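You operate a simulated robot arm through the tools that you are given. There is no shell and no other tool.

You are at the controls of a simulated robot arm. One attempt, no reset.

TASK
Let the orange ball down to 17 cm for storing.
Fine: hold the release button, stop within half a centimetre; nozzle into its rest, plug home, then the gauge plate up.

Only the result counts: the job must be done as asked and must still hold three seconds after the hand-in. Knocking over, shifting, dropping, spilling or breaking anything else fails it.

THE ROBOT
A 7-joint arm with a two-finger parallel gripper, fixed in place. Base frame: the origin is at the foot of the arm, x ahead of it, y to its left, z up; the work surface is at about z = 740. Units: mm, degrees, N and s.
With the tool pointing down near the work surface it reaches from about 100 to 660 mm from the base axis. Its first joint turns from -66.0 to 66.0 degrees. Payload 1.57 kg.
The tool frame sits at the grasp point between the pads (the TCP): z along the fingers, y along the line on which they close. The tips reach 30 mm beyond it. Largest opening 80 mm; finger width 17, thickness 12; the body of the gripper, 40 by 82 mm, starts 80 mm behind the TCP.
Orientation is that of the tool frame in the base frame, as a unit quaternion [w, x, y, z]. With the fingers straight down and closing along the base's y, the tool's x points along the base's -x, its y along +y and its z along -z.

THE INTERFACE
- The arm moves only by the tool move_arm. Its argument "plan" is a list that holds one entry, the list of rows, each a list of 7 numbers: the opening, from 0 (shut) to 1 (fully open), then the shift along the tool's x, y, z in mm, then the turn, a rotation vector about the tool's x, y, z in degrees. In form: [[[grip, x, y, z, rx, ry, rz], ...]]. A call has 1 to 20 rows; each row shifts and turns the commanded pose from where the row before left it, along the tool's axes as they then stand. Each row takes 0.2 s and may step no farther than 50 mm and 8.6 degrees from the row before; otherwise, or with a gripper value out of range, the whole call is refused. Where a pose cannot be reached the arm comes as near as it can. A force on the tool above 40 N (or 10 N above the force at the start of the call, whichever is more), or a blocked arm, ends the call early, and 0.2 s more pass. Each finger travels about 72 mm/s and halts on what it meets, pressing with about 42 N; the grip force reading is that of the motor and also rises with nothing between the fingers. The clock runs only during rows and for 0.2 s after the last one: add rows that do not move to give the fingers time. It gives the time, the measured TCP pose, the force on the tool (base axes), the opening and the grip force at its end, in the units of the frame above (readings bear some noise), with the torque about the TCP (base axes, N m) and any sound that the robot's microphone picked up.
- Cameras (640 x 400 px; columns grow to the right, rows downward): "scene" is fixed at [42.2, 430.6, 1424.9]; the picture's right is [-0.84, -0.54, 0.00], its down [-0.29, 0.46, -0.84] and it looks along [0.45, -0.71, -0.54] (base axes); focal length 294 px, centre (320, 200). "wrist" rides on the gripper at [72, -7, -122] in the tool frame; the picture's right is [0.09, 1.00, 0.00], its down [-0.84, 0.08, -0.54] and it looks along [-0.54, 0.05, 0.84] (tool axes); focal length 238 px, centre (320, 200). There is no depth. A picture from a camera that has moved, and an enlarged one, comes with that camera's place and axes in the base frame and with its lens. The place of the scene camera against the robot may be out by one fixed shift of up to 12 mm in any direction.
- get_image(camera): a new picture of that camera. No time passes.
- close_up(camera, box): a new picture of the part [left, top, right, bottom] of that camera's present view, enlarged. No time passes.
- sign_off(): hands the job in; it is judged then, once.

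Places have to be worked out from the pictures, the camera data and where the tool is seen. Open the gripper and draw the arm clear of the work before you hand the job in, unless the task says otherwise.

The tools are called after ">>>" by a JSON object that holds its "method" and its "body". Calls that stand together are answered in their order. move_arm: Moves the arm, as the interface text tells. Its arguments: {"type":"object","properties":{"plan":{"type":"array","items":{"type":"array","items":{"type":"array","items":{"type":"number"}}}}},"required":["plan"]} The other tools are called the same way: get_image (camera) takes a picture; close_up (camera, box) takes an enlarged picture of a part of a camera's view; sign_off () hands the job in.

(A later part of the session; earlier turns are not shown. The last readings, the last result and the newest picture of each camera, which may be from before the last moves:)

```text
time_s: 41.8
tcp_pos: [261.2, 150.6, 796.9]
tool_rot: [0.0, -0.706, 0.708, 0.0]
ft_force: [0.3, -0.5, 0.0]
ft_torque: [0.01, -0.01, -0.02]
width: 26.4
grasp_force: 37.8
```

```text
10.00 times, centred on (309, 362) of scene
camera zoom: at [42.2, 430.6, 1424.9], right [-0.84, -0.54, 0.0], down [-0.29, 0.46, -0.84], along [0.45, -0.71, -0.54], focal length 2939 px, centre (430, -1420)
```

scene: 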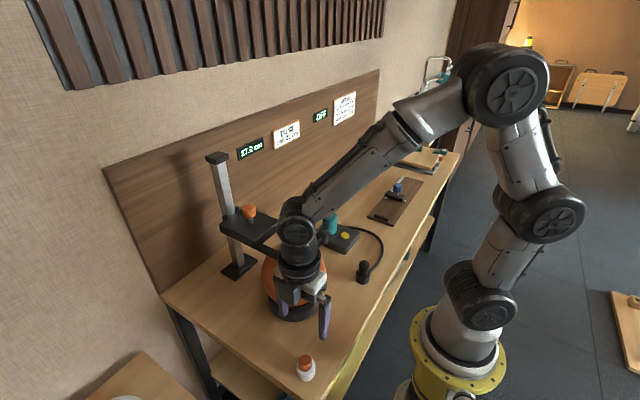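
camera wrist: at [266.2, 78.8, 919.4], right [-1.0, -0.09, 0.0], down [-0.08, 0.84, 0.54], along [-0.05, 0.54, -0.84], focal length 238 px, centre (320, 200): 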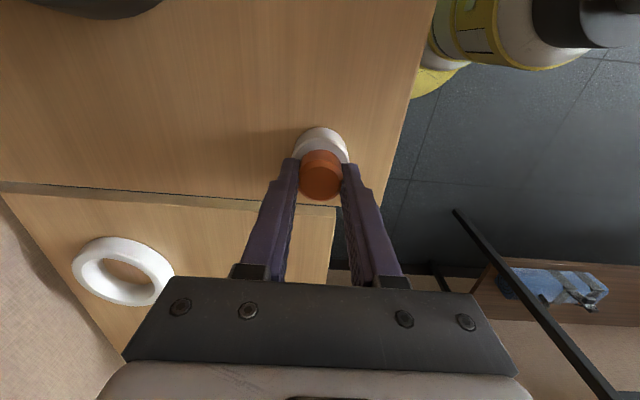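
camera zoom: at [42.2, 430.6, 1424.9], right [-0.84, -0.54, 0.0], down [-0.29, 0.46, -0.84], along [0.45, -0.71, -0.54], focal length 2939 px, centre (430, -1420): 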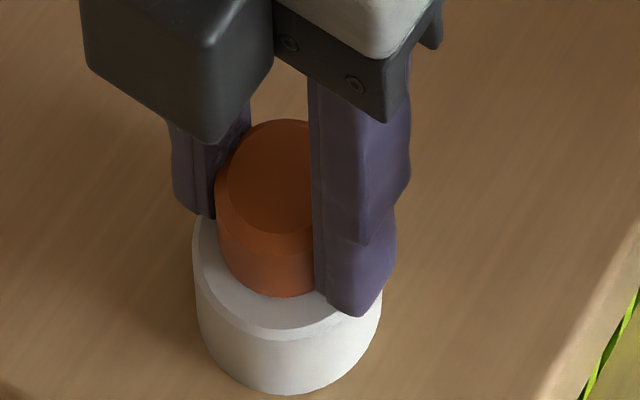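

Cap gripped (26.4 mm). I lift it out of its holder slowly and inspect the stem.

>>> {"method": "move_arm", "body": {"plan": [[[0, 0, 0, -4, 0, 0, 0], [0, 0, 0, -6, 0, 0, 0], [0, 0, 0, -10, 0, 0, 0], [0, 0, 0, -20, 0, 0, 0], [0, 0, 0, -30, 0, 0, 0], [0, 0, 0, -40, 0, 0, 0], [0, 0, 0, 0, 0, 0, 0]]]}}

>>> {"method": "get_image", "body": {"camera": "scene"}}

>>> {"method": "close_up", "body": {"camera": "scene", "box": [265, 295, 345, 385]}}

>>> {"method": "get_image", "body": {"camera": "wrist"}}

```text
time_s: 43.4
tcp_pos: [260.8, 148.1, 906.5]
tool_rot: [0.0, -0.706, 0.708, 0.0]
ft_force: [0.1, -0.3, 0.5]
ft_torque: [-0.03, -0.02, 0.01]
width: 26.3
grasp_force: 37.1
```

```text
taken
```

scene: 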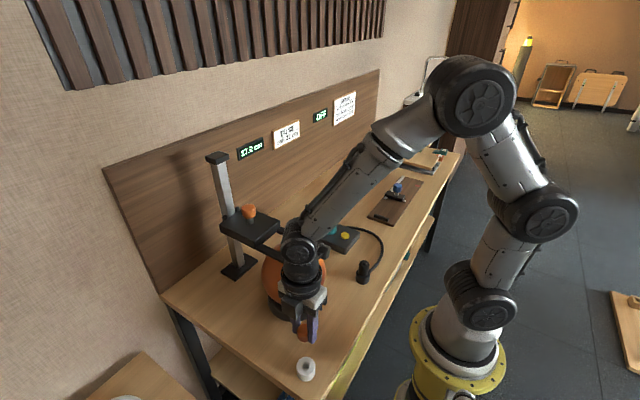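

```text
4.44 times, centred on (305, 340) of scene
camera zoom: at [42.1, 430.6, 1424.9], right [-0.84, -0.54, 0.0], down [-0.29, 0.46, -0.84], along [0.45, -0.71, -0.54], focal length 1306 px, centre (387, -422)
```

zoom: 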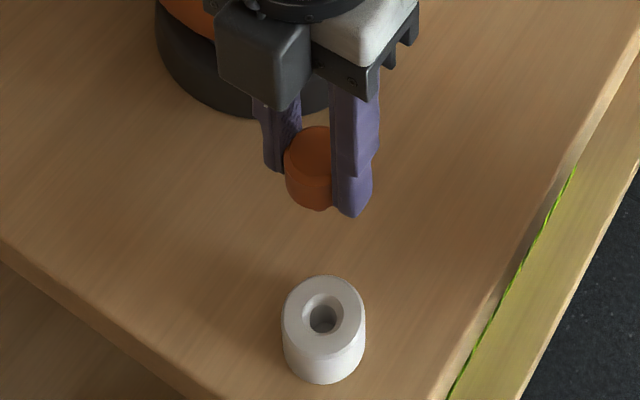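

```text
taken
camera wrist: at [265.8, 77.3, 1029.1], right [-1.0, -0.09, 0.0], down [-0.08, 0.84, 0.54], along [-0.05, 0.54, -0.84], focal length 238 px, centre (320, 200)
```

wrist: 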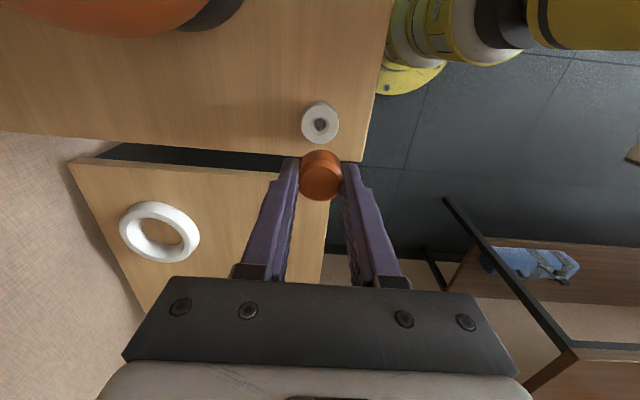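

Plug is out of its holder. I rise to z≈1060 and move near the ball neck, offset in x so the wrist camera can see the valve hole.

>>> {"method": "move_arm", "body": {"plan": [[[0, 0, 0, -40, 0, 0, 0], [0, 0, 0, -40, 0, 0, 0], [0, 0, 0, -40, 0, 0, 0], [0, 0, 0, -34, 0, 0, 0], [0, 37, -20, 0, 0, 0, 0], [0, 37, -20, 0, 0, 0, 0], [0, 37, -20, 0, 0, 0, 0], [0, 37, -20, 0, 0, 0, 0], [0, 0, 0, 0, 0, 0, 0]]]}}

>>> {"method": "get_image", "body": {"camera": "wrist"}}

>>> {"method": "get_image", "body": {"camera": "scene"}}

```text
time_s: 45.4
tcp_pos: [339.2, 1.3, 1059.2]
tool_rot: [0.0, -0.707, 0.708, 0.0]
ft_force: [-0.3, 0.2, -0.7]
ft_torque: [0.0, 0.02, 0.0]
width: 26.1
grasp_force: 37.1
```

```text
taken
camera wrist: at [346.7, -70.5, 1182.0], right [-1.0, -0.09, 0.0], down [-0.08, 0.84, 0.54], along [-0.05, 0.54, -0.84], focal length 238 px, centre (320, 200)
```

wrist: 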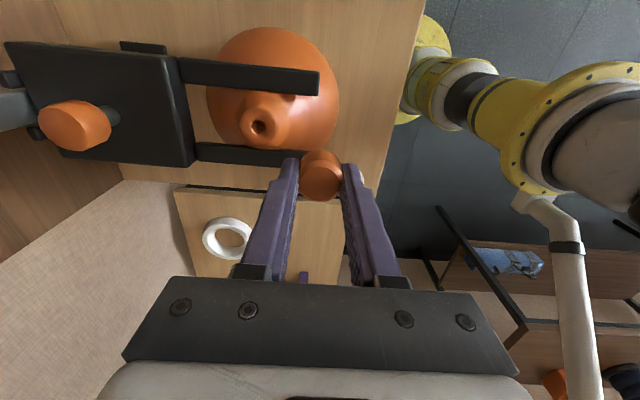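

```text
taken
```

scene: 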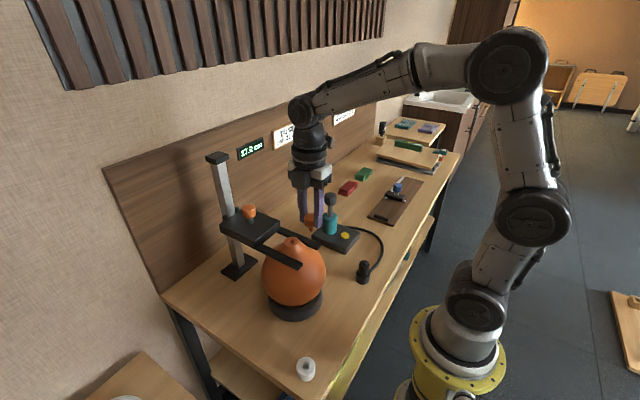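

>>> {"method": "close_up", "body": {"camera": "wrist", "box": [220, 95, 300, 145]}}

>>> {"method": "close_up", "body": {"camera": "scene", "box": [266, 200, 346, 260]}}

>>> {"method": "close_up", "body": {"camera": "wrist", "box": [280, 140, 360, 210]}}

>>> {"method": "close_up", "body": {"camera": "scene", "box": [225, 125, 289, 165]}}

```text
8.00 times, centred on (260, 120) of wrist
camera zoom: at [346.7, -70.5, 1182.0], right [-1.0, -0.09, 0.0], down [-0.08, 0.84, 0.54], along [-0.05, 0.54, -0.84], focal length 1907 px, centre (800, 840)
```

zoom: 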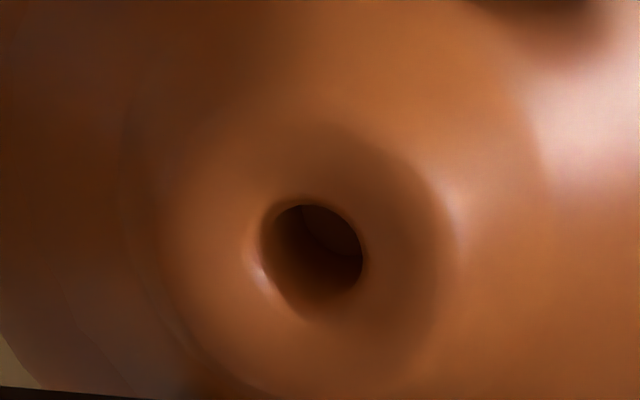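

```text
6.67 times, centred on (306, 230) of scene
camera zoom: at [42.2, 430.6, 1424.9], right [-0.84, -0.54, 0.0], down [-0.29, 0.46, -0.84], along [0.45, -0.71, -0.54], focal length 1960 px, centre (413, 0)
```

zoom: 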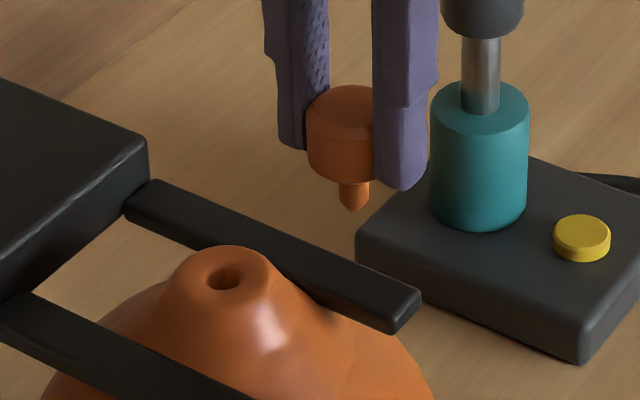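

```text
5.71 times, centred on (320, 175) of wrist
camera zoom: at [346.7, -70.5, 1182.0], right [-1.0, -0.09, 0.0], down [-0.08, 0.84, 0.54], along [-0.05, 0.54, -0.84], focal length 1362 px, centre (320, 343)
```

zoom: 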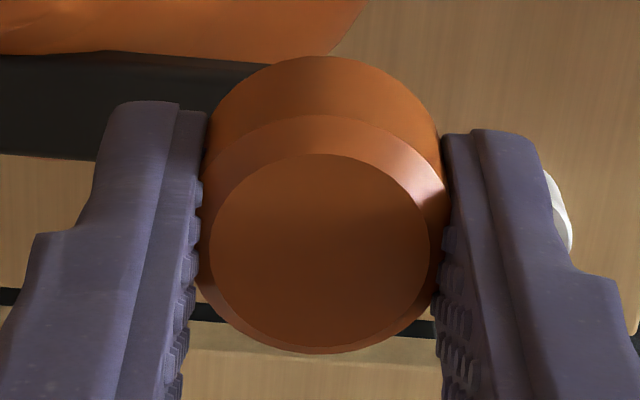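

```text
10.00 times, centred on (257, 145) of scene
camera zoom: at [42.2, 430.6, 1424.9], right [-0.84, -0.54, 0.0], down [-0.29, 0.46, -0.84], along [0.45, -0.71, -0.54], focal length 2939 px, centre (950, 750)
```

zoom: 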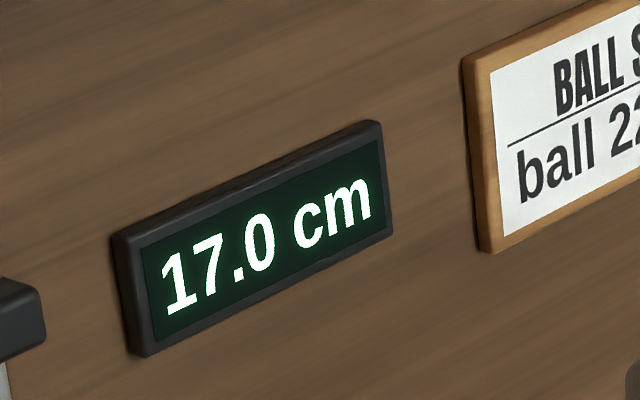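

Display still 17.0. The valve hole (Ø≈12) lies at about (399, 0, 953); the plug has a Ø10 tapered stem. I move over it and lower until the stem tip is about 25 mm above the hole.

>>> {"method": "move_arm", "body": {"plan": [[[0, 0.6, -29.3, 0, 0, 0, 0], [0, 0.6, -29.3, 0, 0, 0, 0], [0, 0, 0, 15, 0, 0, 0], [0, 0, 0, 12, 0, 0, 0], [0, 0, 0, 0, 0, 0, 0], [0, 0, 0, 0, 0, 0, 0]]]}}

>>> {"method": "get_image", "body": {"camera": "wrist"}}

>>> {"method": "close_up", "body": {"camera": "wrist", "box": [272, 110, 368, 210]}}

>>> {"method": "close_up", "body": {"camera": "scene", "box": [258, 195, 322, 255]}}

```text
time_s: 46.8
tcp_pos: [399.0, -0.7, 1033.6]
tool_rot: [0.001, -0.707, 0.707, 0.0]
ft_force: [0.5, 0.0, 0.9]
ft_torque: [-0.05, -0.02, 0.04]
width: 26.2
grasp_force: 37.2
```

```text
taken
camera wrist: at [404.5, -71.5, 1156.0], right [-1.0, -0.09, 0.0], down [-0.08, 0.84, 0.54], along [-0.05, 0.54, -0.84], focal length 238 px, centre (320, 200)
```

wrist: 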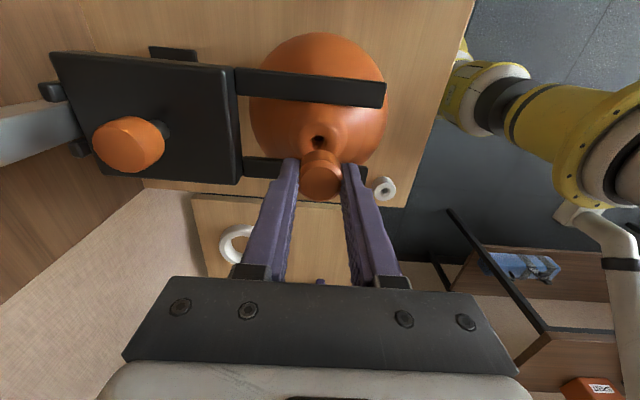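

```text
4.00 times, centred on (320, 160) of wrist
camera zoom: at [404.5, -71.5, 1156.0], right [-1.0, -0.09, 0.0], down [-0.08, 0.84, 0.54], along [-0.05, 0.54, -0.84], focal length 953 px, centre (320, 360)
```

zoom: 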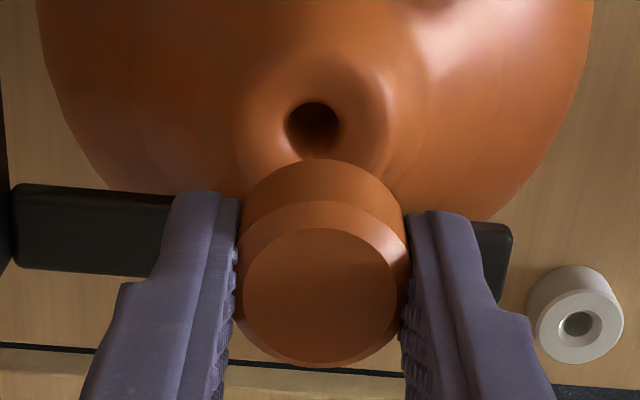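

```text
6.67 times, centred on (290, 225) of scene
camera zoom: at [42.2, 430.6, 1424.9], right [-0.84, -0.54, 0.0], down [-0.29, 0.46, -0.84], along [0.45, -0.71, -0.54], focal length 1960 px, centre (520, 33)
```

zoom: 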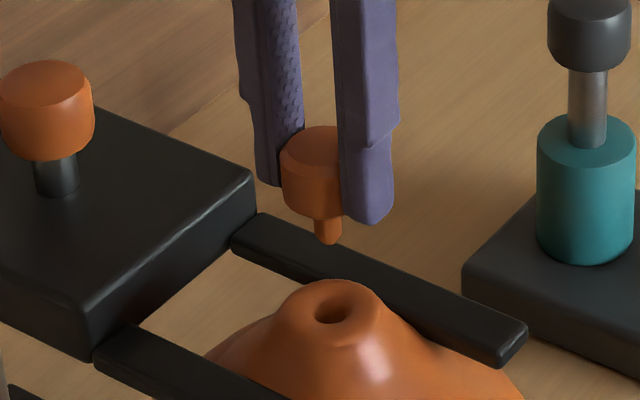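

In the scene view the stem lines up with the hole; the wrist view suggests about +1.3 mm in x and −1 mm in y. I apply that and descend 25 mm to just above the hole.

>>> {"method": "move_arm", "body": {"plan": [[[0, 1.0, -1.3, 8, 0, 0, 0], [0, 0, 0, 8, 0, 0, 0], [0, 0, 0, 8, 0, 0, 0], [0, 0, 0, 0, 0, 0, 0]]]}}

>>> {"method": "close_up", "body": {"camera": "wrist", "box": [272, 110, 368, 210]}}

>>> {"method": "close_up", "body": {"camera": "scene", "box": [266, 200, 314, 240]}}

```text
time_s: 47.8
tcp_pos: [398.3, 0.5, 1008.5]
tool_rot: [0.0, -0.706, 0.708, 0.0]
ft_force: [-0.5, -0.7, -0.8]
ft_torque: [0.03, 0.0, -0.01]
width: 26.3
grasp_force: 37.0
```

```text
4.00 times, centred on (320, 160) of wrist
camera zoom: at [405.3, -71.3, 1131.4], right [-1.0, -0.09, 0.0], down [-0.08, 0.84, 0.54], along [-0.05, 0.54, -0.84], focal length 953 px, centre (320, 360)
```

zoom: 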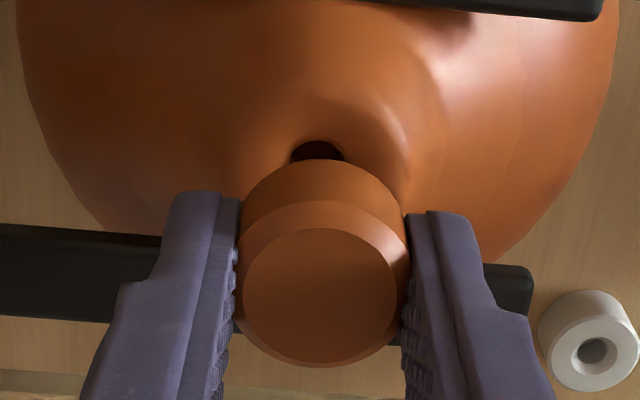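

```text
10.00 times, centred on (290, 220) of scene
camera zoom: at [42.2, 430.6, 1424.9], right [-0.84, -0.54, 0.0], down [-0.29, 0.46, -0.84], along [0.45, -0.71, -0.54], focal length 2939 px, centre (620, 0)
```

zoom: 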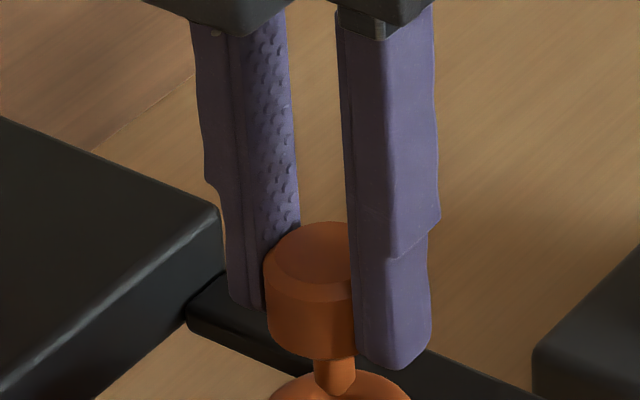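

>>> {"method": "close_up", "body": {"camera": "scene", "box": [266, 220, 314, 250]}}

>>> {"method": "close_up", "body": {"camera": "wrist", "box": [296, 130, 344, 170]}}

```text
13.33 times, centred on (290, 235) of scene
camera zoom: at [42.2, 430.6, 1424.9], right [-0.84, -0.54, 0.0], down [-0.29, 0.46, -0.84], along [0.45, -0.71, -0.54], focal length 3919 px, centre (720, -267)
```

zoom: 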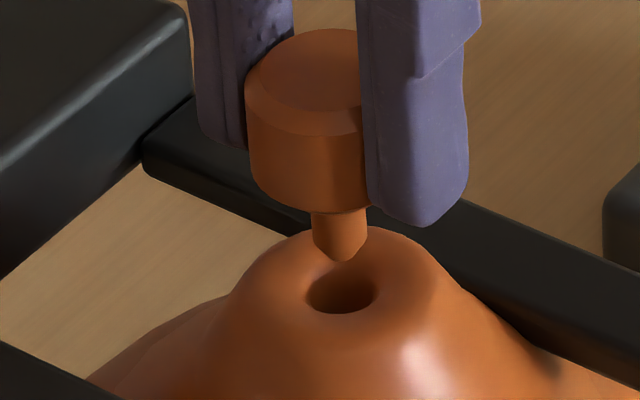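

```text
10.00 times, centred on (320, 150) of wrist
camera zoom: at [405.3, -71.3, 1131.4], right [-1.0, -0.09, 0.0], down [-0.08, 0.84, 0.54], along [-0.05, 0.54, -0.84], focal length 2384 px, centre (320, 700)
```

zoom: 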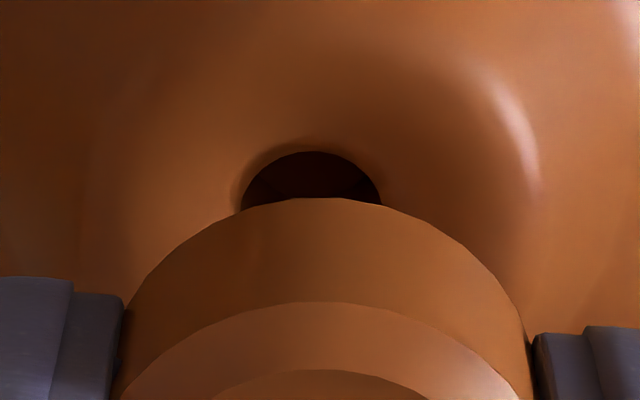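

Alignment looks within a millimetre; I nudge +0.8 x, −1.0 y and lower the stem into the hole slowly.

>>> {"method": "move_arm", "body": {"plan": [[[0, 1.0, -0.8, 2, 0, 0, 0], [0, 0, 0, 3, 0, 0, 0], [0, 0, 0, 3, 0, 0, 0], [0, 0, 0, 3, 0, 0, 0]]]}}

>>> {"method": "close_up", "body": {"camera": "scene", "box": [266, 220, 314, 250]}}

>>> {"method": "close_up", "body": {"camera": "wrist", "box": [296, 130, 344, 170]}}

```text
time_s: 48.8
tcp_pos: [400.1, -0.6, 997.5]
tool_rot: [0.0, -0.707, 0.708, -0.001]
ft_force: [-0.3, 0.0, 0.0]
ft_torque: [0.0, 0.01, 0.0]
width: 26.1
grasp_force: 37.1
```

```text
13.33 times, centred on (290, 235) of scene
camera zoom: at [42.2, 430.6, 1424.9], right [-0.84, -0.54, 0.0], down [-0.29, 0.46, -0.84], along [0.45, -0.71, -0.54], focal length 3919 px, centre (720, -267)
```

zoom: 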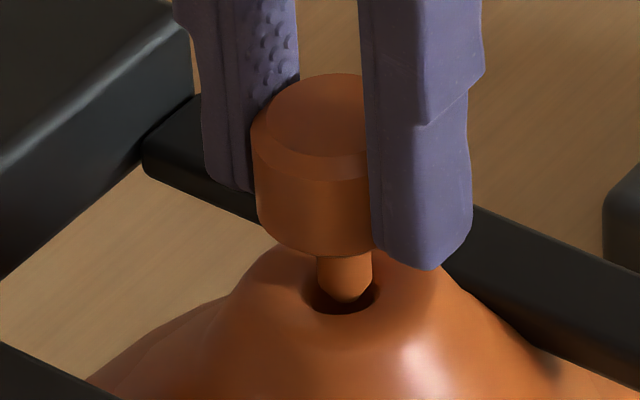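

```text
10.00 times, centred on (320, 150) of wrist
camera zoom: at [405.9, -72.7, 1120.2], right [-1.0, -0.09, 0.0], down [-0.08, 0.84, 0.54], along [-0.05, 0.54, -0.84], focal length 2384 px, centre (320, 700)
```

zoom: 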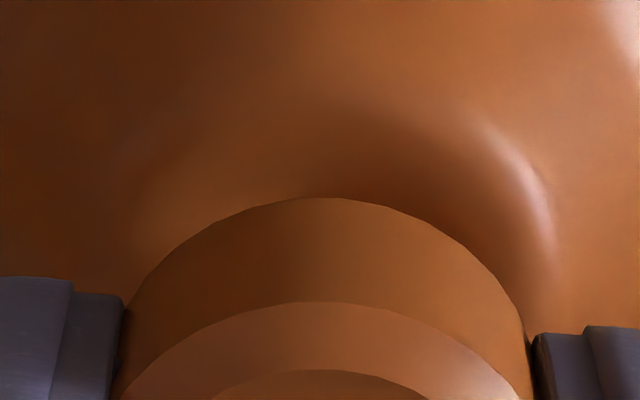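

The stem tip is entering the hole with no contact force. I nudge 0.6 mm and continue down.

>>> {"method": "move_arm", "body": {"plan": [[[0, -0.6, -0.4, 2, 0, 0, 0], [0, 0, 0, 2, 0, 0, 0], [0, 0, 0, 2, 0, 0, 0], [0, 0, 0, 2, 0, 0, 0]]]}}

>>> {"method": "close_up", "body": {"camera": "scene", "box": [266, 220, 314, 250]}}

```text
time_s: 49.8
tcp_pos: [401.5, -0.7, 989.1]
tool_rot: [0.0, -0.707, 0.708, 0.0]
ft_force: [-0.5, -0.5, 0.4]
ft_torque: [0.01, -0.01, 0.02]
width: 26.3
grasp_force: 37.1
```

```text
13.33 times, centred on (290, 235) of scene
camera zoom: at [42.2, 430.6, 1424.9], right [-0.84, -0.54, 0.0], down [-0.29, 0.46, -0.84], along [0.45, -0.71, -0.54], focal length 3919 px, centre (720, -267)
```

zoom: 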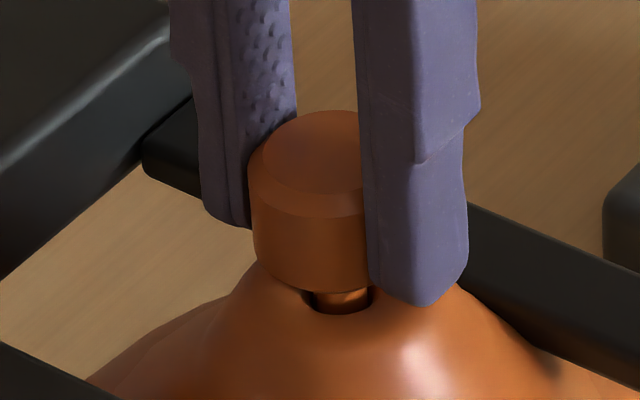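

Stem well inside and still no load; I press on down to seat the cap.

>>> {"method": "move_arm", "body": {"plan": [[[0, 0, 0, 2, 0, 0, 0], [0, 0, 0, 2, 0, 0, 0], [0, 0, 0, 1.5, 0, 0, 0]]]}}

>>> {"method": "close_up", "body": {"camera": "scene", "box": [266, 220, 314, 250]}}

```text
time_s: 50.6
tcp_pos: [400.0, -1.8, 985.1]
tool_rot: [-0.001, -0.706, 0.708, -0.001]
ft_force: [0.1, 0.2, -0.3]
ft_torque: [0.03, 0.01, -0.01]
width: 26.1
grasp_force: 37.2
```

```text
13.33 times, centred on (290, 235) of scene
camera zoom: at [42.2, 430.6, 1424.9], right [-0.84, -0.54, 0.0], down [-0.29, 0.46, -0.84], along [0.45, -0.71, -0.54], focal length 3919 px, centre (720, -267)
```

zoom: 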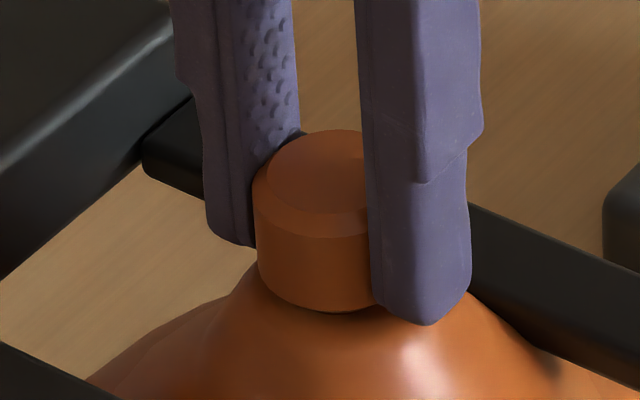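

Cap almost on the neck rim. I continue 1 mm per row until it loads up.

>>> {"method": "move_arm", "body": {"plan": [[[0, 0, 0, 1, 0, 0, 0], [0, 0, 0, 1, 0, 0, 0], [0, 0, 0, 1, 0, 0, 0]]]}}

>>> {"method": "close_up", "body": {"camera": "scene", "box": [266, 220, 314, 250]}}

```text
time_s: 51.4
tcp_pos: [400.7, 0.7, 982.1]
tool_rot: [0.001, -0.707, 0.708, 0.0]
ft_force: [-5.0, -2.4, 9.0]
ft_torque: [-0.08, 0.13, 0.01]
width: 26.1
grasp_force: 37.1
```

```text
13.33 times, centred on (290, 235) of scene
camera zoom: at [41.9, 430.5, 1424.9], right [-0.84, -0.54, 0.0], down [-0.29, 0.46, -0.84], along [0.45, -0.71, -0.54], focal length 3919 px, centre (720, -267)
```

zoom: 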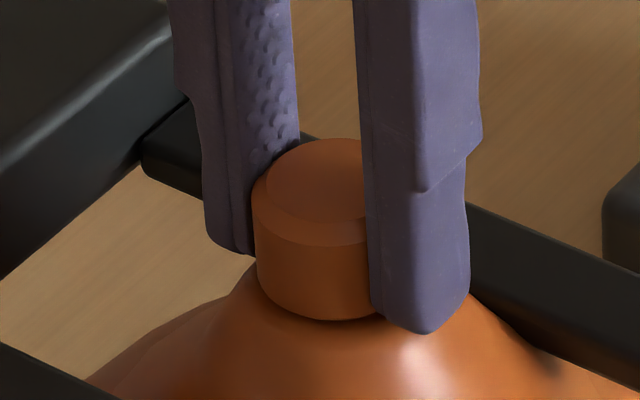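

Contact at 9 N with a small side load (tool pushed toward -x). I relieve that slightly and press a little further, listening for a click.

>>> {"method": "move_arm", "body": {"plan": [[[0, 0.3, 0.7, 0.5, 0, 0, 0], [0, 0, 0, 1, 0, 0, 0], [0, 0, 0, 0, 0, 0, 0]]]}}

>>> {"method": "close_up", "body": {"camera": "scene", "box": [266, 220, 314, 250]}}

>>> {"method": "close_up", "body": {"camera": "scene", "box": [225, 125, 289, 165]}}

```text
time_s: 52.2
tcp_pos: [399.8, -0.4, 981.5]
tool_rot: [0.003, -0.706, 0.708, -0.002]
ft_force: [-2.8, 0.6, 25.6]
ft_torque: [0.09, 0.11, 0.0]
width: 26.2
grasp_force: 37.1
```

```text
13.33 times, centred on (290, 235) of scene
camera zoom: at [41.7, 430.6, 1424.9], right [-0.84, -0.54, 0.0], down [-0.29, 0.46, -0.84], along [0.45, -0.71, -0.54], focal length 3919 px, centre (720, -267)
```

zoom: 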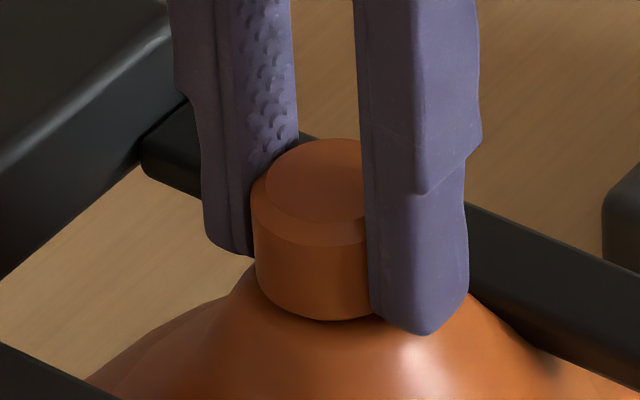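

```text
10.00 times, centred on (257, 145) of scene
camera zoom: at [41.7, 430.6, 1424.9], right [-0.84, -0.54, 0.0], down [-0.29, 0.46, -0.84], along [0.45, -0.71, -0.54], focal length 2939 px, centre (950, 750)
```

zoom: 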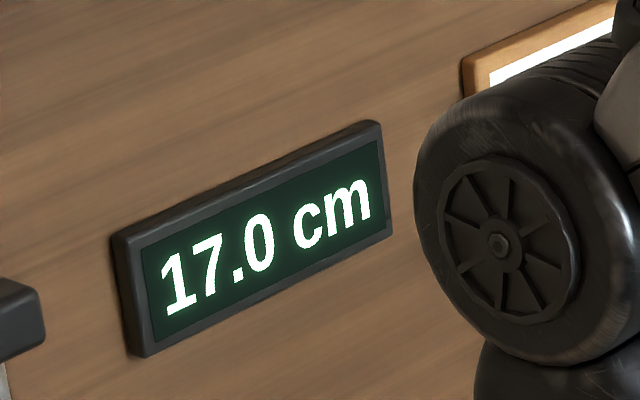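

Firm at 25.6 N with the cap seated on the neck. I unload 1 mm, open the fingers, and rise to inspect.

>>> {"method": "move_arm", "body": {"plan": [[[0, 0, 0, -1, 0, 0, 0], [0.7, 0, 0, 0, 0, 0, 0], [0.7, 0, 0, 0, 0, 0, 0], [0.7, 0, 0, -8, 0, 0, 0], [0.7, 0, 0, -30, 0, 0, 0], [0.7, 0, 0, -35, 0, 0, 0], [0.7, 0, 0, 0, 0, 0, 0]]]}}

>>> {"method": "close_up", "body": {"camera": "scene", "box": [266, 215, 314, 245]}}

>>> {"method": "get_image", "body": {"camera": "wrist"}}

>>> {"method": "close_up", "body": {"camera": "wrist", "box": [280, 110, 360, 170]}}

```text
time_s: 53.8
tcp_pos: [398.8, -3.4, 1054.2]
tool_rot: [-0.001, -0.707, 0.707, 0.001]
ft_force: [0.0, 1.0, 0.8]
ft_torque: [0.01, 0.03, 0.03]
width: 56.1
grasp_force: 0.0
```

```text
13.33 times, centred on (290, 230) of scene
camera zoom: at [42.1, 430.6, 1424.9], right [-0.84, -0.54, 0.0], down [-0.29, 0.46, -0.84], along [0.45, -0.71, -0.54], focal length 3919 px, centre (720, -200)
```

zoom: 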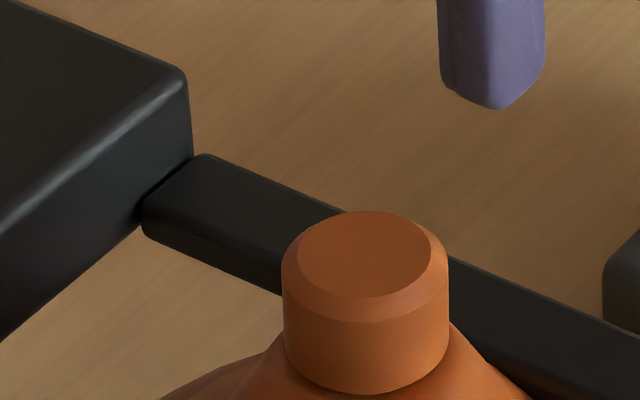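

```text
taken
camera wrist: at [404.5, -74.3, 1176.5], right [-1.0, -0.09, 0.0], down [-0.08, 0.84, 0.54], along [-0.05, 0.54, -0.84], focal length 238 px, centre (320, 200)
```

wrist: 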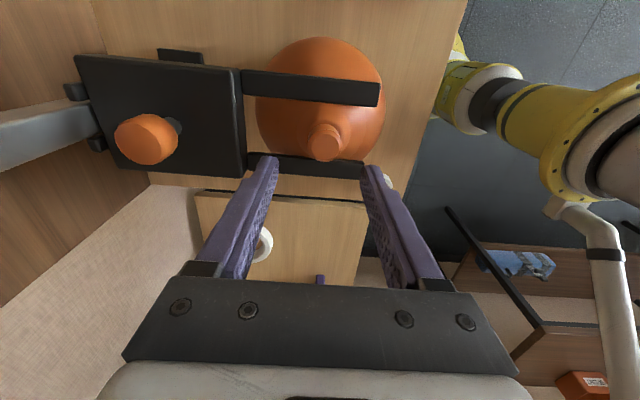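

```text
6.67 times, centred on (320, 140) of wrist
camera zoom: at [404.5, -74.3, 1176.5], right [-1.0, -0.09, 0.0], down [-0.08, 0.84, 0.54], along [-0.05, 0.54, -0.84], focal length 1589 px, centre (320, 600)
```

zoom: 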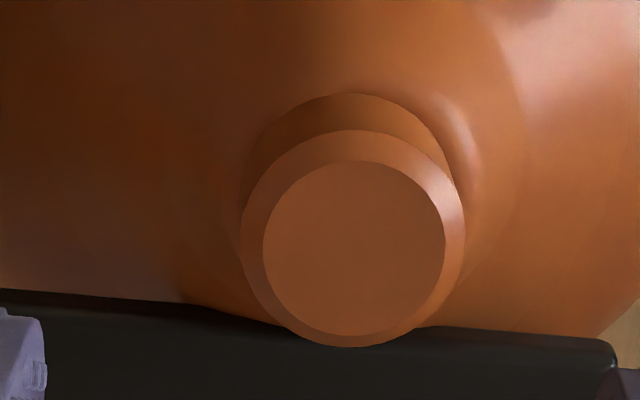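

After release the cap appears shifted a few mm toward -x. I check whether the ball is tilting or moving, comparing views before doing anything else.

>>> {"method": "close_up", "body": {"camera": "scene", "box": [226, 190, 354, 330]}}

>>> {"method": "move_arm", "body": {"plan": [[[0.7, 0, 0, 0, 0, 0, 0], [0.7, 0, 0, 0, 0, 0, 0]]]}}

>>> {"method": "close_up", "body": {"camera": "scene", "box": [266, 215, 314, 245]}}

>>> {"method": "close_up", "body": {"camera": "wrist", "box": [280, 110, 360, 170]}}

```text
2.86 times, centred on (290, 260) of scene
camera zoom: at [42.1, 430.6, 1424.9], right [-0.84, -0.54, 0.0], down [-0.29, 0.46, -0.84], along [0.45, -0.71, -0.54], focal length 840 px, centre (406, 29)
```

zoom: 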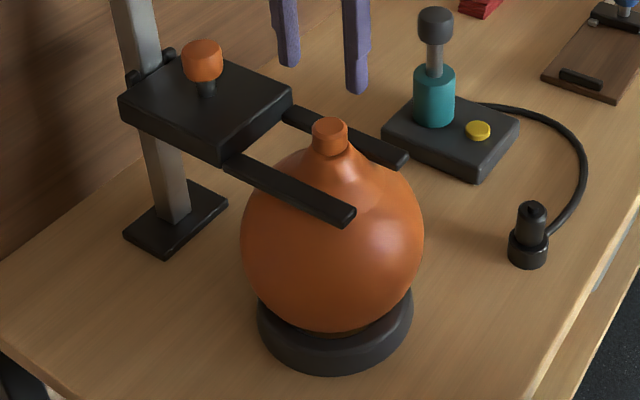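

```text
time_s: 54.4
tcp_pos: [398.6, -2.1, 1053.4]
tool_rot: [0.0, -0.706, 0.708, 0.001]
ft_force: [-0.5, -0.5, -0.1]
ft_torque: [0.03, 0.02, 0.0]
width: 56.0
grasp_force: 0.1
```

```text
13.33 times, centred on (290, 230) of scene
camera zoom: at [42.2, 430.6, 1424.9], right [-0.84, -0.54, 0.0], down [-0.29, 0.46, -0.84], along [0.45, -0.71, -0.54], focal length 3919 px, centre (720, -200)
```

zoom: 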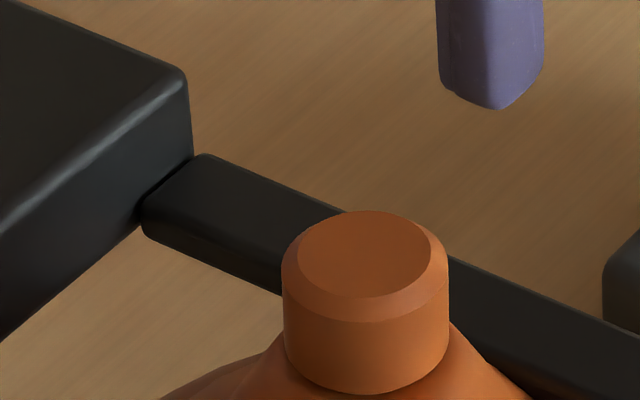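

```text
6.67 times, centred on (320, 140) of wrist
camera zoom: at [404.6, -74.2, 1176.5], right [-1.0, -0.09, 0.0], down [-0.08, 0.84, 0.54], along [-0.05, 0.54, -0.84], focal length 1589 px, centre (320, 600)
```

zoom: 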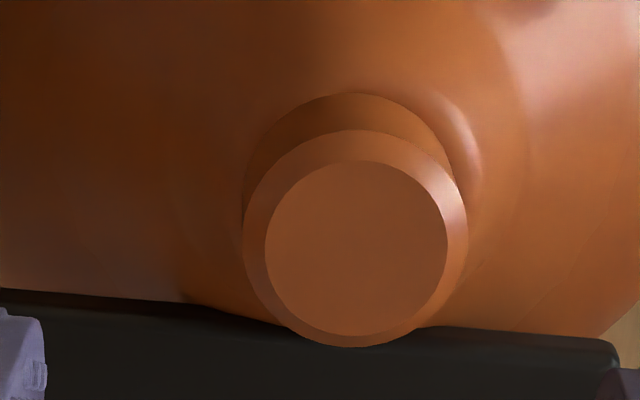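

>>> {"method": "close_up", "body": {"camera": "scene", "box": [262, 222, 326, 262]}}

>>> {"method": "close_up", "body": {"camera": "scene", "box": [254, 225, 334, 325]}}

>>> {"method": "close_up", "body": {"camera": "wrist", "box": [240, 30, 400, 180]}}

```text
10.00 times, centred on (294, 242) of scene
camera zoom: at [42.2, 430.6, 1424.9], right [-0.84, -0.54, 0.0], down [-0.29, 0.46, -0.84], along [0.45, -0.71, -0.54], focal length 2939 px, centre (580, -220)
```

zoom: 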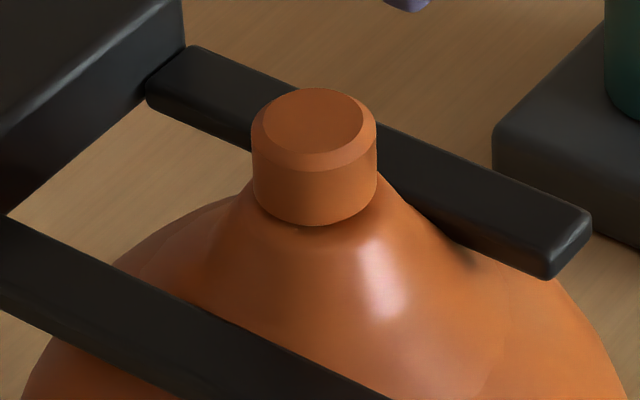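

```text
4.00 times, centred on (294, 275) of scene
camera zoom: at [42.2, 430.6, 1424.9], right [-0.84, -0.54, 0.0], down [-0.29, 0.46, -0.84], along [0.45, -0.71, -0.54], focal length 1176 px, centre (424, -100)
```

zoom: 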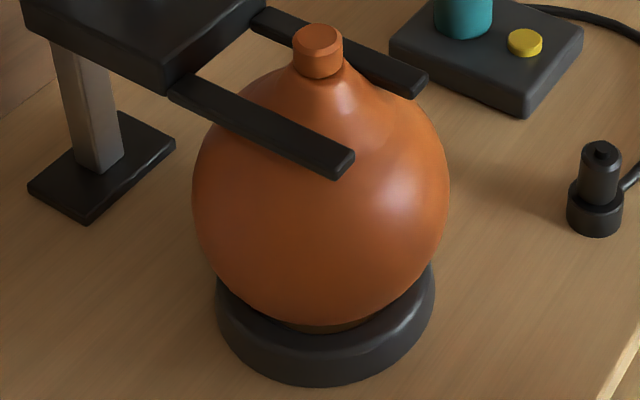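

```text
2.67 times, centred on (320, 105) of wrist
camera zoom: at [404.6, -74.2, 1176.5], right [-1.0, -0.09, 0.0], down [-0.08, 0.84, 0.54], along [-0.05, 0.54, -0.84], focal length 636 px, centre (320, 453)
```

zoom: 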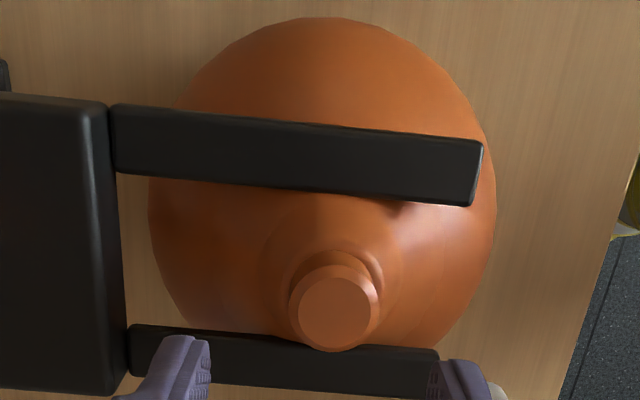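

The ball itself hasn't shifted in its ring, but its neck (with plug) leans a few mm toward -x and is stable. I want a side view of the cap-to-neck seat, so I back off toward -y and tilt the tool so the wrist camera looks more horizontally.

>>> {"method": "move_arm", "body": {"plan": [[[1, 40, 0, 0, 0, 0, 0], [1, 40, 0, 0, 0, 0, 0], [1, 30, 0, 0, 0, 0, 0], [1, 0, 0, 0, 0, -8.3, 0], [1, 0, 0, 0, 0, -8.3, 0], [1, 0, 0, 0, 0, -8.3, 0], [1, 0, 0, 0, 0, -8.3, 0], [1, 0, 0, 0, 0, -8.3, 0], [1, 0, 0, 0, 0, 0, 0]]]}}

>>> {"method": "get_image", "body": {"camera": "wrist"}}

>>> {"method": "get_image", "body": {"camera": "scene"}}

```text
time_s: 56.4
tcp_pos: [400.3, -111.1, 1053.0]
tool_rot: [0.251, -0.661, 0.661, 0.251]
ft_force: [-0.1, -0.1, 1.2]
ft_torque: [-0.03, 0.01, 0.03]
width: 80.2
grasp_force: 0.1
```

```text
taken
camera wrist: at [405.6, -245.6, 1097.8], right [-1.0, -0.07, -0.06], down [-0.08, 0.27, 0.96], along [-0.05, 0.96, -0.27], focal length 238 px, centre (320, 200)
```

wrist: 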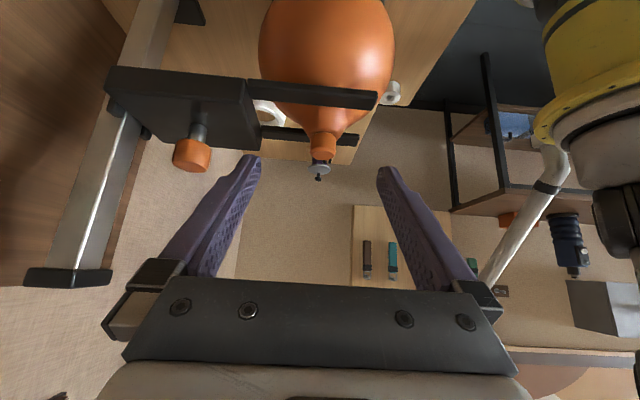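

```text
taken
```

scene: 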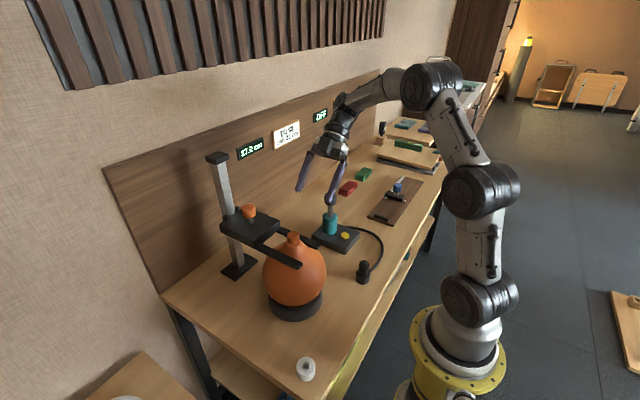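

>>> {"method": "close_up", "body": {"camera": "wrist", "box": [284, 105, 364, 175]}}

>>> {"method": "close_up", "body": {"camera": "wrist", "box": [240, 0, 400, 170]}}

```text
5.71 times, centred on (324, 140) of wrist
camera zoom: at [405.6, -245.6, 1097.8], right [-1.0, -0.07, -0.06], down [-0.08, 0.27, 0.96], along [-0.05, 0.96, -0.27], focal length 1362 px, centre (297, 543)
```

zoom: 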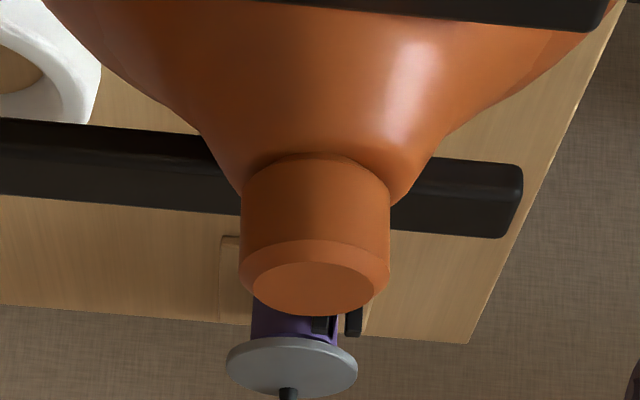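

```text
2.35 times, centred on (320, 85) of wrist
camera zoom: at [405.6, -245.6, 1097.8], right [-1.0, -0.07, -0.06], down [-0.08, 0.27, 0.96], along [-0.05, 0.96, -0.27], focal length 561 px, centre (320, 471)
```

zoom: 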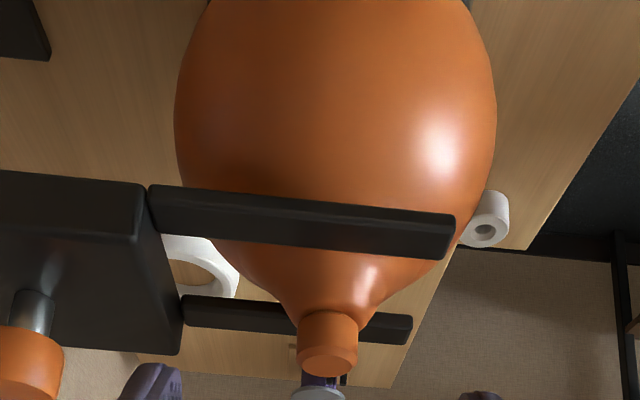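

The cap sits flush on the neck with no gap, and the ball is essentially upright. Now the gauge plate: I look closely at its knob and the post before approaching.

>>> {"method": "close_up", "body": {"camera": "scene", "box": [190, 145, 286, 245]}}

>>> {"method": "close_up", "body": {"camera": "wrist", "box": [0, 0, 260, 300]}}

>>> {"method": "close_up", "body": {"camera": "scene", "box": [225, 95, 345, 170]}}

```text
4.00 times, centred on (238, 195) of scene
camera zoom: at [42.2, 430.6, 1424.9], right [-0.84, -0.54, 0.0], down [-0.29, 0.46, -0.84], along [0.45, -0.71, -0.54], focal length 1176 px, centre (648, 220)
```

zoom: 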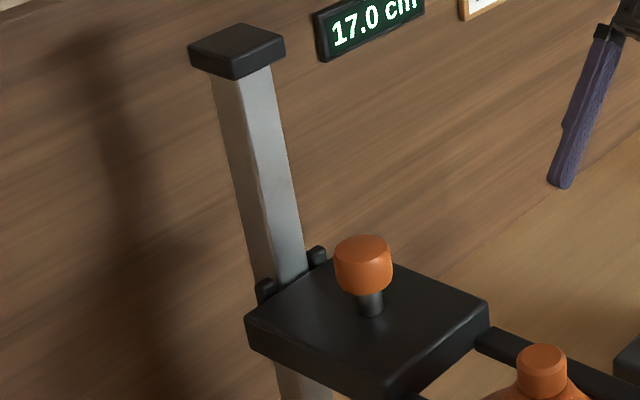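

```text
1.33 times, centred on (130, 150) of wrist
camera zoom: at [405.6, -245.6, 1097.8], right [-1.0, -0.07, -0.06], down [-0.08, 0.27, 0.96], along [-0.05, 0.96, -0.27], focal length 318 px, centre (573, 267)
```

zoom: 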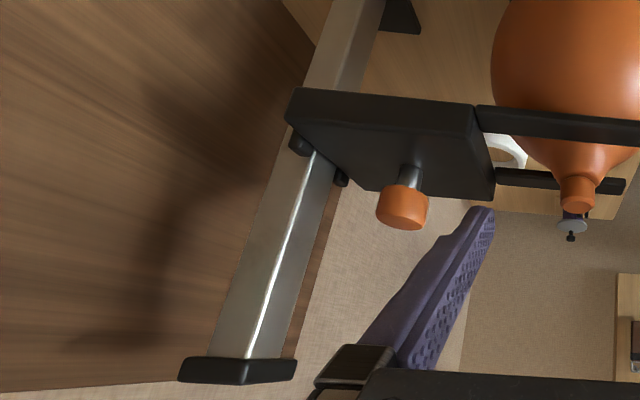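

```text
5.33 times, centred on (285, 132) of scene
camera zoom: at [42.2, 430.6, 1424.9], right [-0.84, -0.54, 0.0], down [-0.29, 0.46, -0.84], along [0.45, -0.71, -0.54], focal length 1568 px, centre (507, 560)
```

zoom: 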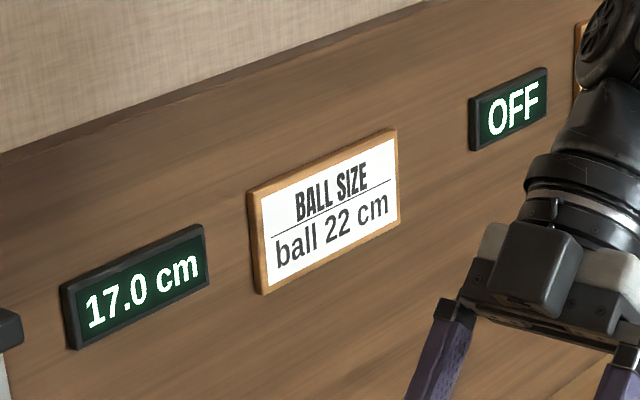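

Next I untilt the tool and move over the orange knob (about (535, 0, 993)) at a safe height to refine its position.

>>> {"method": "move_arm", "body": {"plan": [[[1, 0, 0, 0, 0, 8.3, 0], [1, 0, 0, 0, 0, 8.3, 0], [1, 0, 0, 0, 0, 8.3, 0], [1, 0, 0, 0, 0, 8.3, 0], [1, 0, 0, 0, 0, 8.3, 0], [1, 0, 0, -40, 0, 0, 0], [1, -28, -33.7, 0, 0, 0, 0], [1, -28, -33.7, 0, 0, 0, 0], [1, -28, -33.7, 0, 0, 0, 0], [1, -28, -33.7, 0, 0, 0, 0], [1, 0, 0, 0, 0, 0, 0]]]}}

>>> {"method": "get_image", "body": {"camera": "wrist"}}

>>> {"method": "get_image", "body": {"camera": "scene"}}

```text
time_s: 58.8
tcp_pos: [535.0, 2.3, 1094.2]
tool_rot: [0.0, -0.706, 0.708, 0.0]
ft_force: [0.0, -0.1, -0.1]
ft_torque: [-0.01, 0.02, 0.0]
width: 80.2
grasp_force: 0.1
```

```text
taken
camera wrist: at [540.7, -70.1, 1216.5], right [-1.0, -0.09, 0.0], down [-0.08, 0.84, 0.54], along [-0.05, 0.54, -0.84], focal length 238 px, centre (320, 200)
```

wrist: 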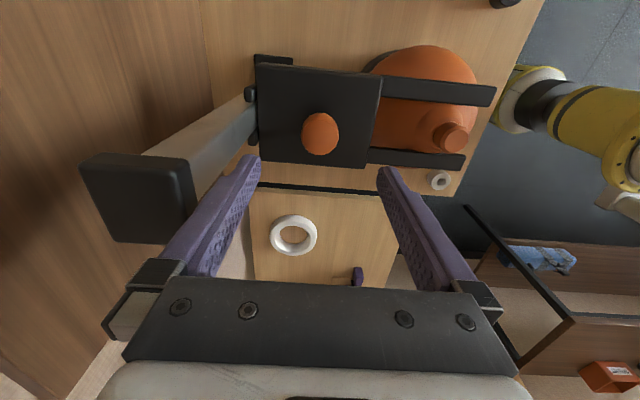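

```text
taken
```

scene: 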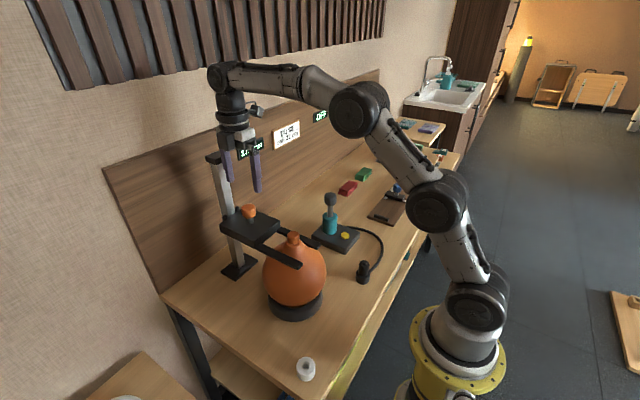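

Reach is fine here. The open +x finger is close to the post cap, so I'll use a smaller opening. I refine the knob position first.

>>> {"method": "close_up", "body": {"camera": "wrist", "box": [270, 90, 370, 170]}}

>>> {"method": "close_up", "body": {"camera": "scene", "box": [200, 140, 280, 240]}}

>>> {"method": "close_up", "body": {"camera": "wrist", "box": [70, 40, 290, 250]}}

```text
5.00 times, centred on (320, 130) of wrist
camera zoom: at [540.7, -70.1, 1216.5], right [-1.0, -0.09, 0.0], down [-0.08, 0.84, 0.54], along [-0.05, 0.54, -0.84], focal length 1192 px, centre (320, 550)
```

zoom: 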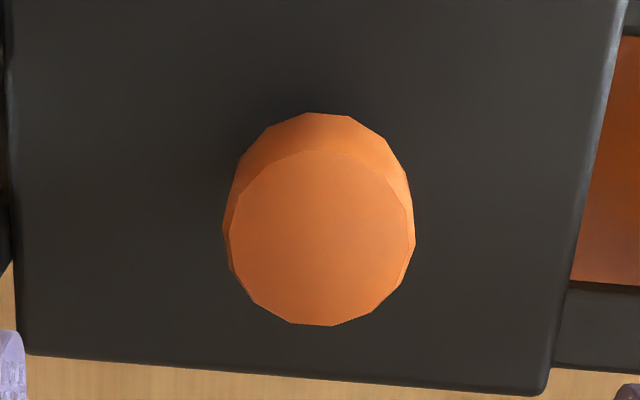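

```text
4.00 times, centred on (240, 190) of scene
camera zoom: at [42.2, 430.6, 1424.9], right [-0.84, -0.54, 0.0], down [-0.29, 0.46, -0.84], along [0.45, -0.71, -0.54], focal length 1176 px, centre (640, 240)
```

zoom: 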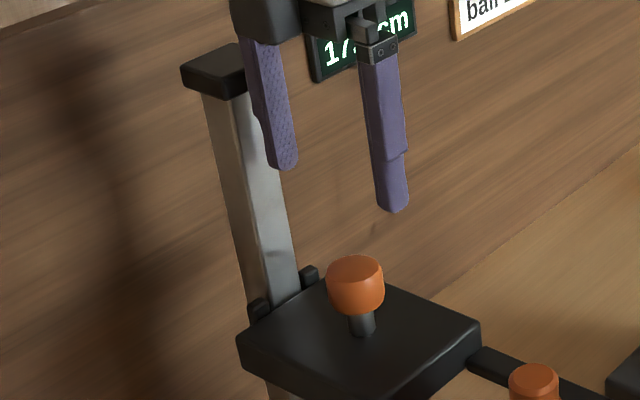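

```text
1.90 times, centred on (180, 145) of wrist
camera zoom: at [540.7, -70.1, 1216.5], right [-1.0, -0.09, 0.0], down [-0.08, 0.84, 0.54], along [-0.05, 0.54, -0.84], focal length 454 px, centre (587, 305)
```

zoom: 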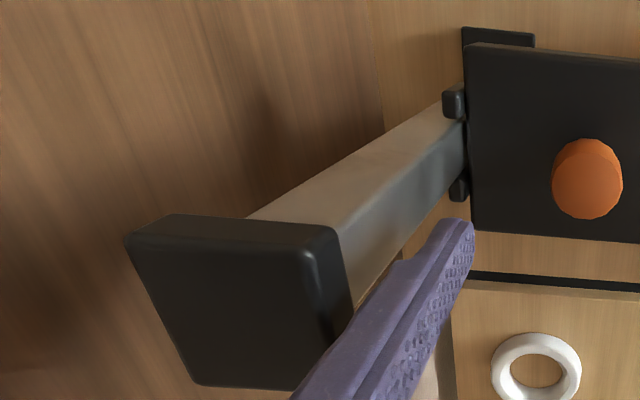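

Knob top ≈ z 995, Ø≈34, centred under the TCP; the plate top is ≈ z 944. I descend to TCP z≈991 with a 60 mm opening, then close on the knob.

>>> {"method": "move_arm", "body": {"plan": [[[0.75, 0, 0, 0, 0, 0, 0], [0.75, 0, 0, 38, 0, 0, 0], [0.75, 0, 0, 38, 0, 0, 0], [0.75, 0, 0, 27, 0, 0, 0], [0.75, 0, 0, 0, 0, 0, 0]]]}}

>>> {"method": "get_image", "body": {"camera": "wrist"}}

>>> {"method": "close_up", "body": {"camera": "scene", "box": [200, 150, 296, 240]}}

```text
time_s: 60.0
tcp_pos: [537.6, 1.6, 988.9]
tool_rot: [0.0, -0.706, 0.708, 0.001]
ft_force: [-0.6, 0.2, 1.1]
ft_torque: [0.0, -0.03, -0.02]
width: 60.0
grasp_force: 0.0
```

```text
taken
camera wrist: at [543.5, -70.1, 1111.2], right [-1.0, -0.09, 0.0], down [-0.08, 0.84, 0.54], along [-0.05, 0.54, -0.84], focal length 238 px, centre (320, 200)
```

wrist: 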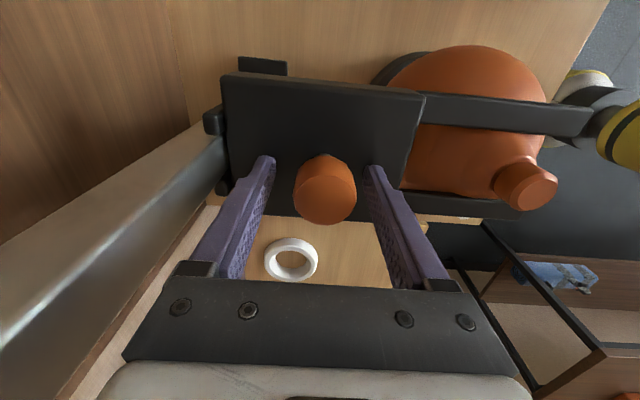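

```text
4.44 times, centred on (248, 195) of scene
camera zoom: at [42.2, 430.6, 1424.9], right [-0.84, -0.54, 0.0], down [-0.29, 0.46, -0.84], along [0.45, -0.71, -0.54], focal length 1306 px, centre (640, 222)
```

zoom: 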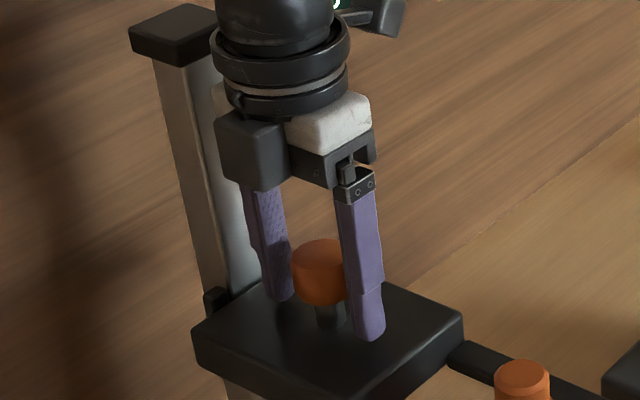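

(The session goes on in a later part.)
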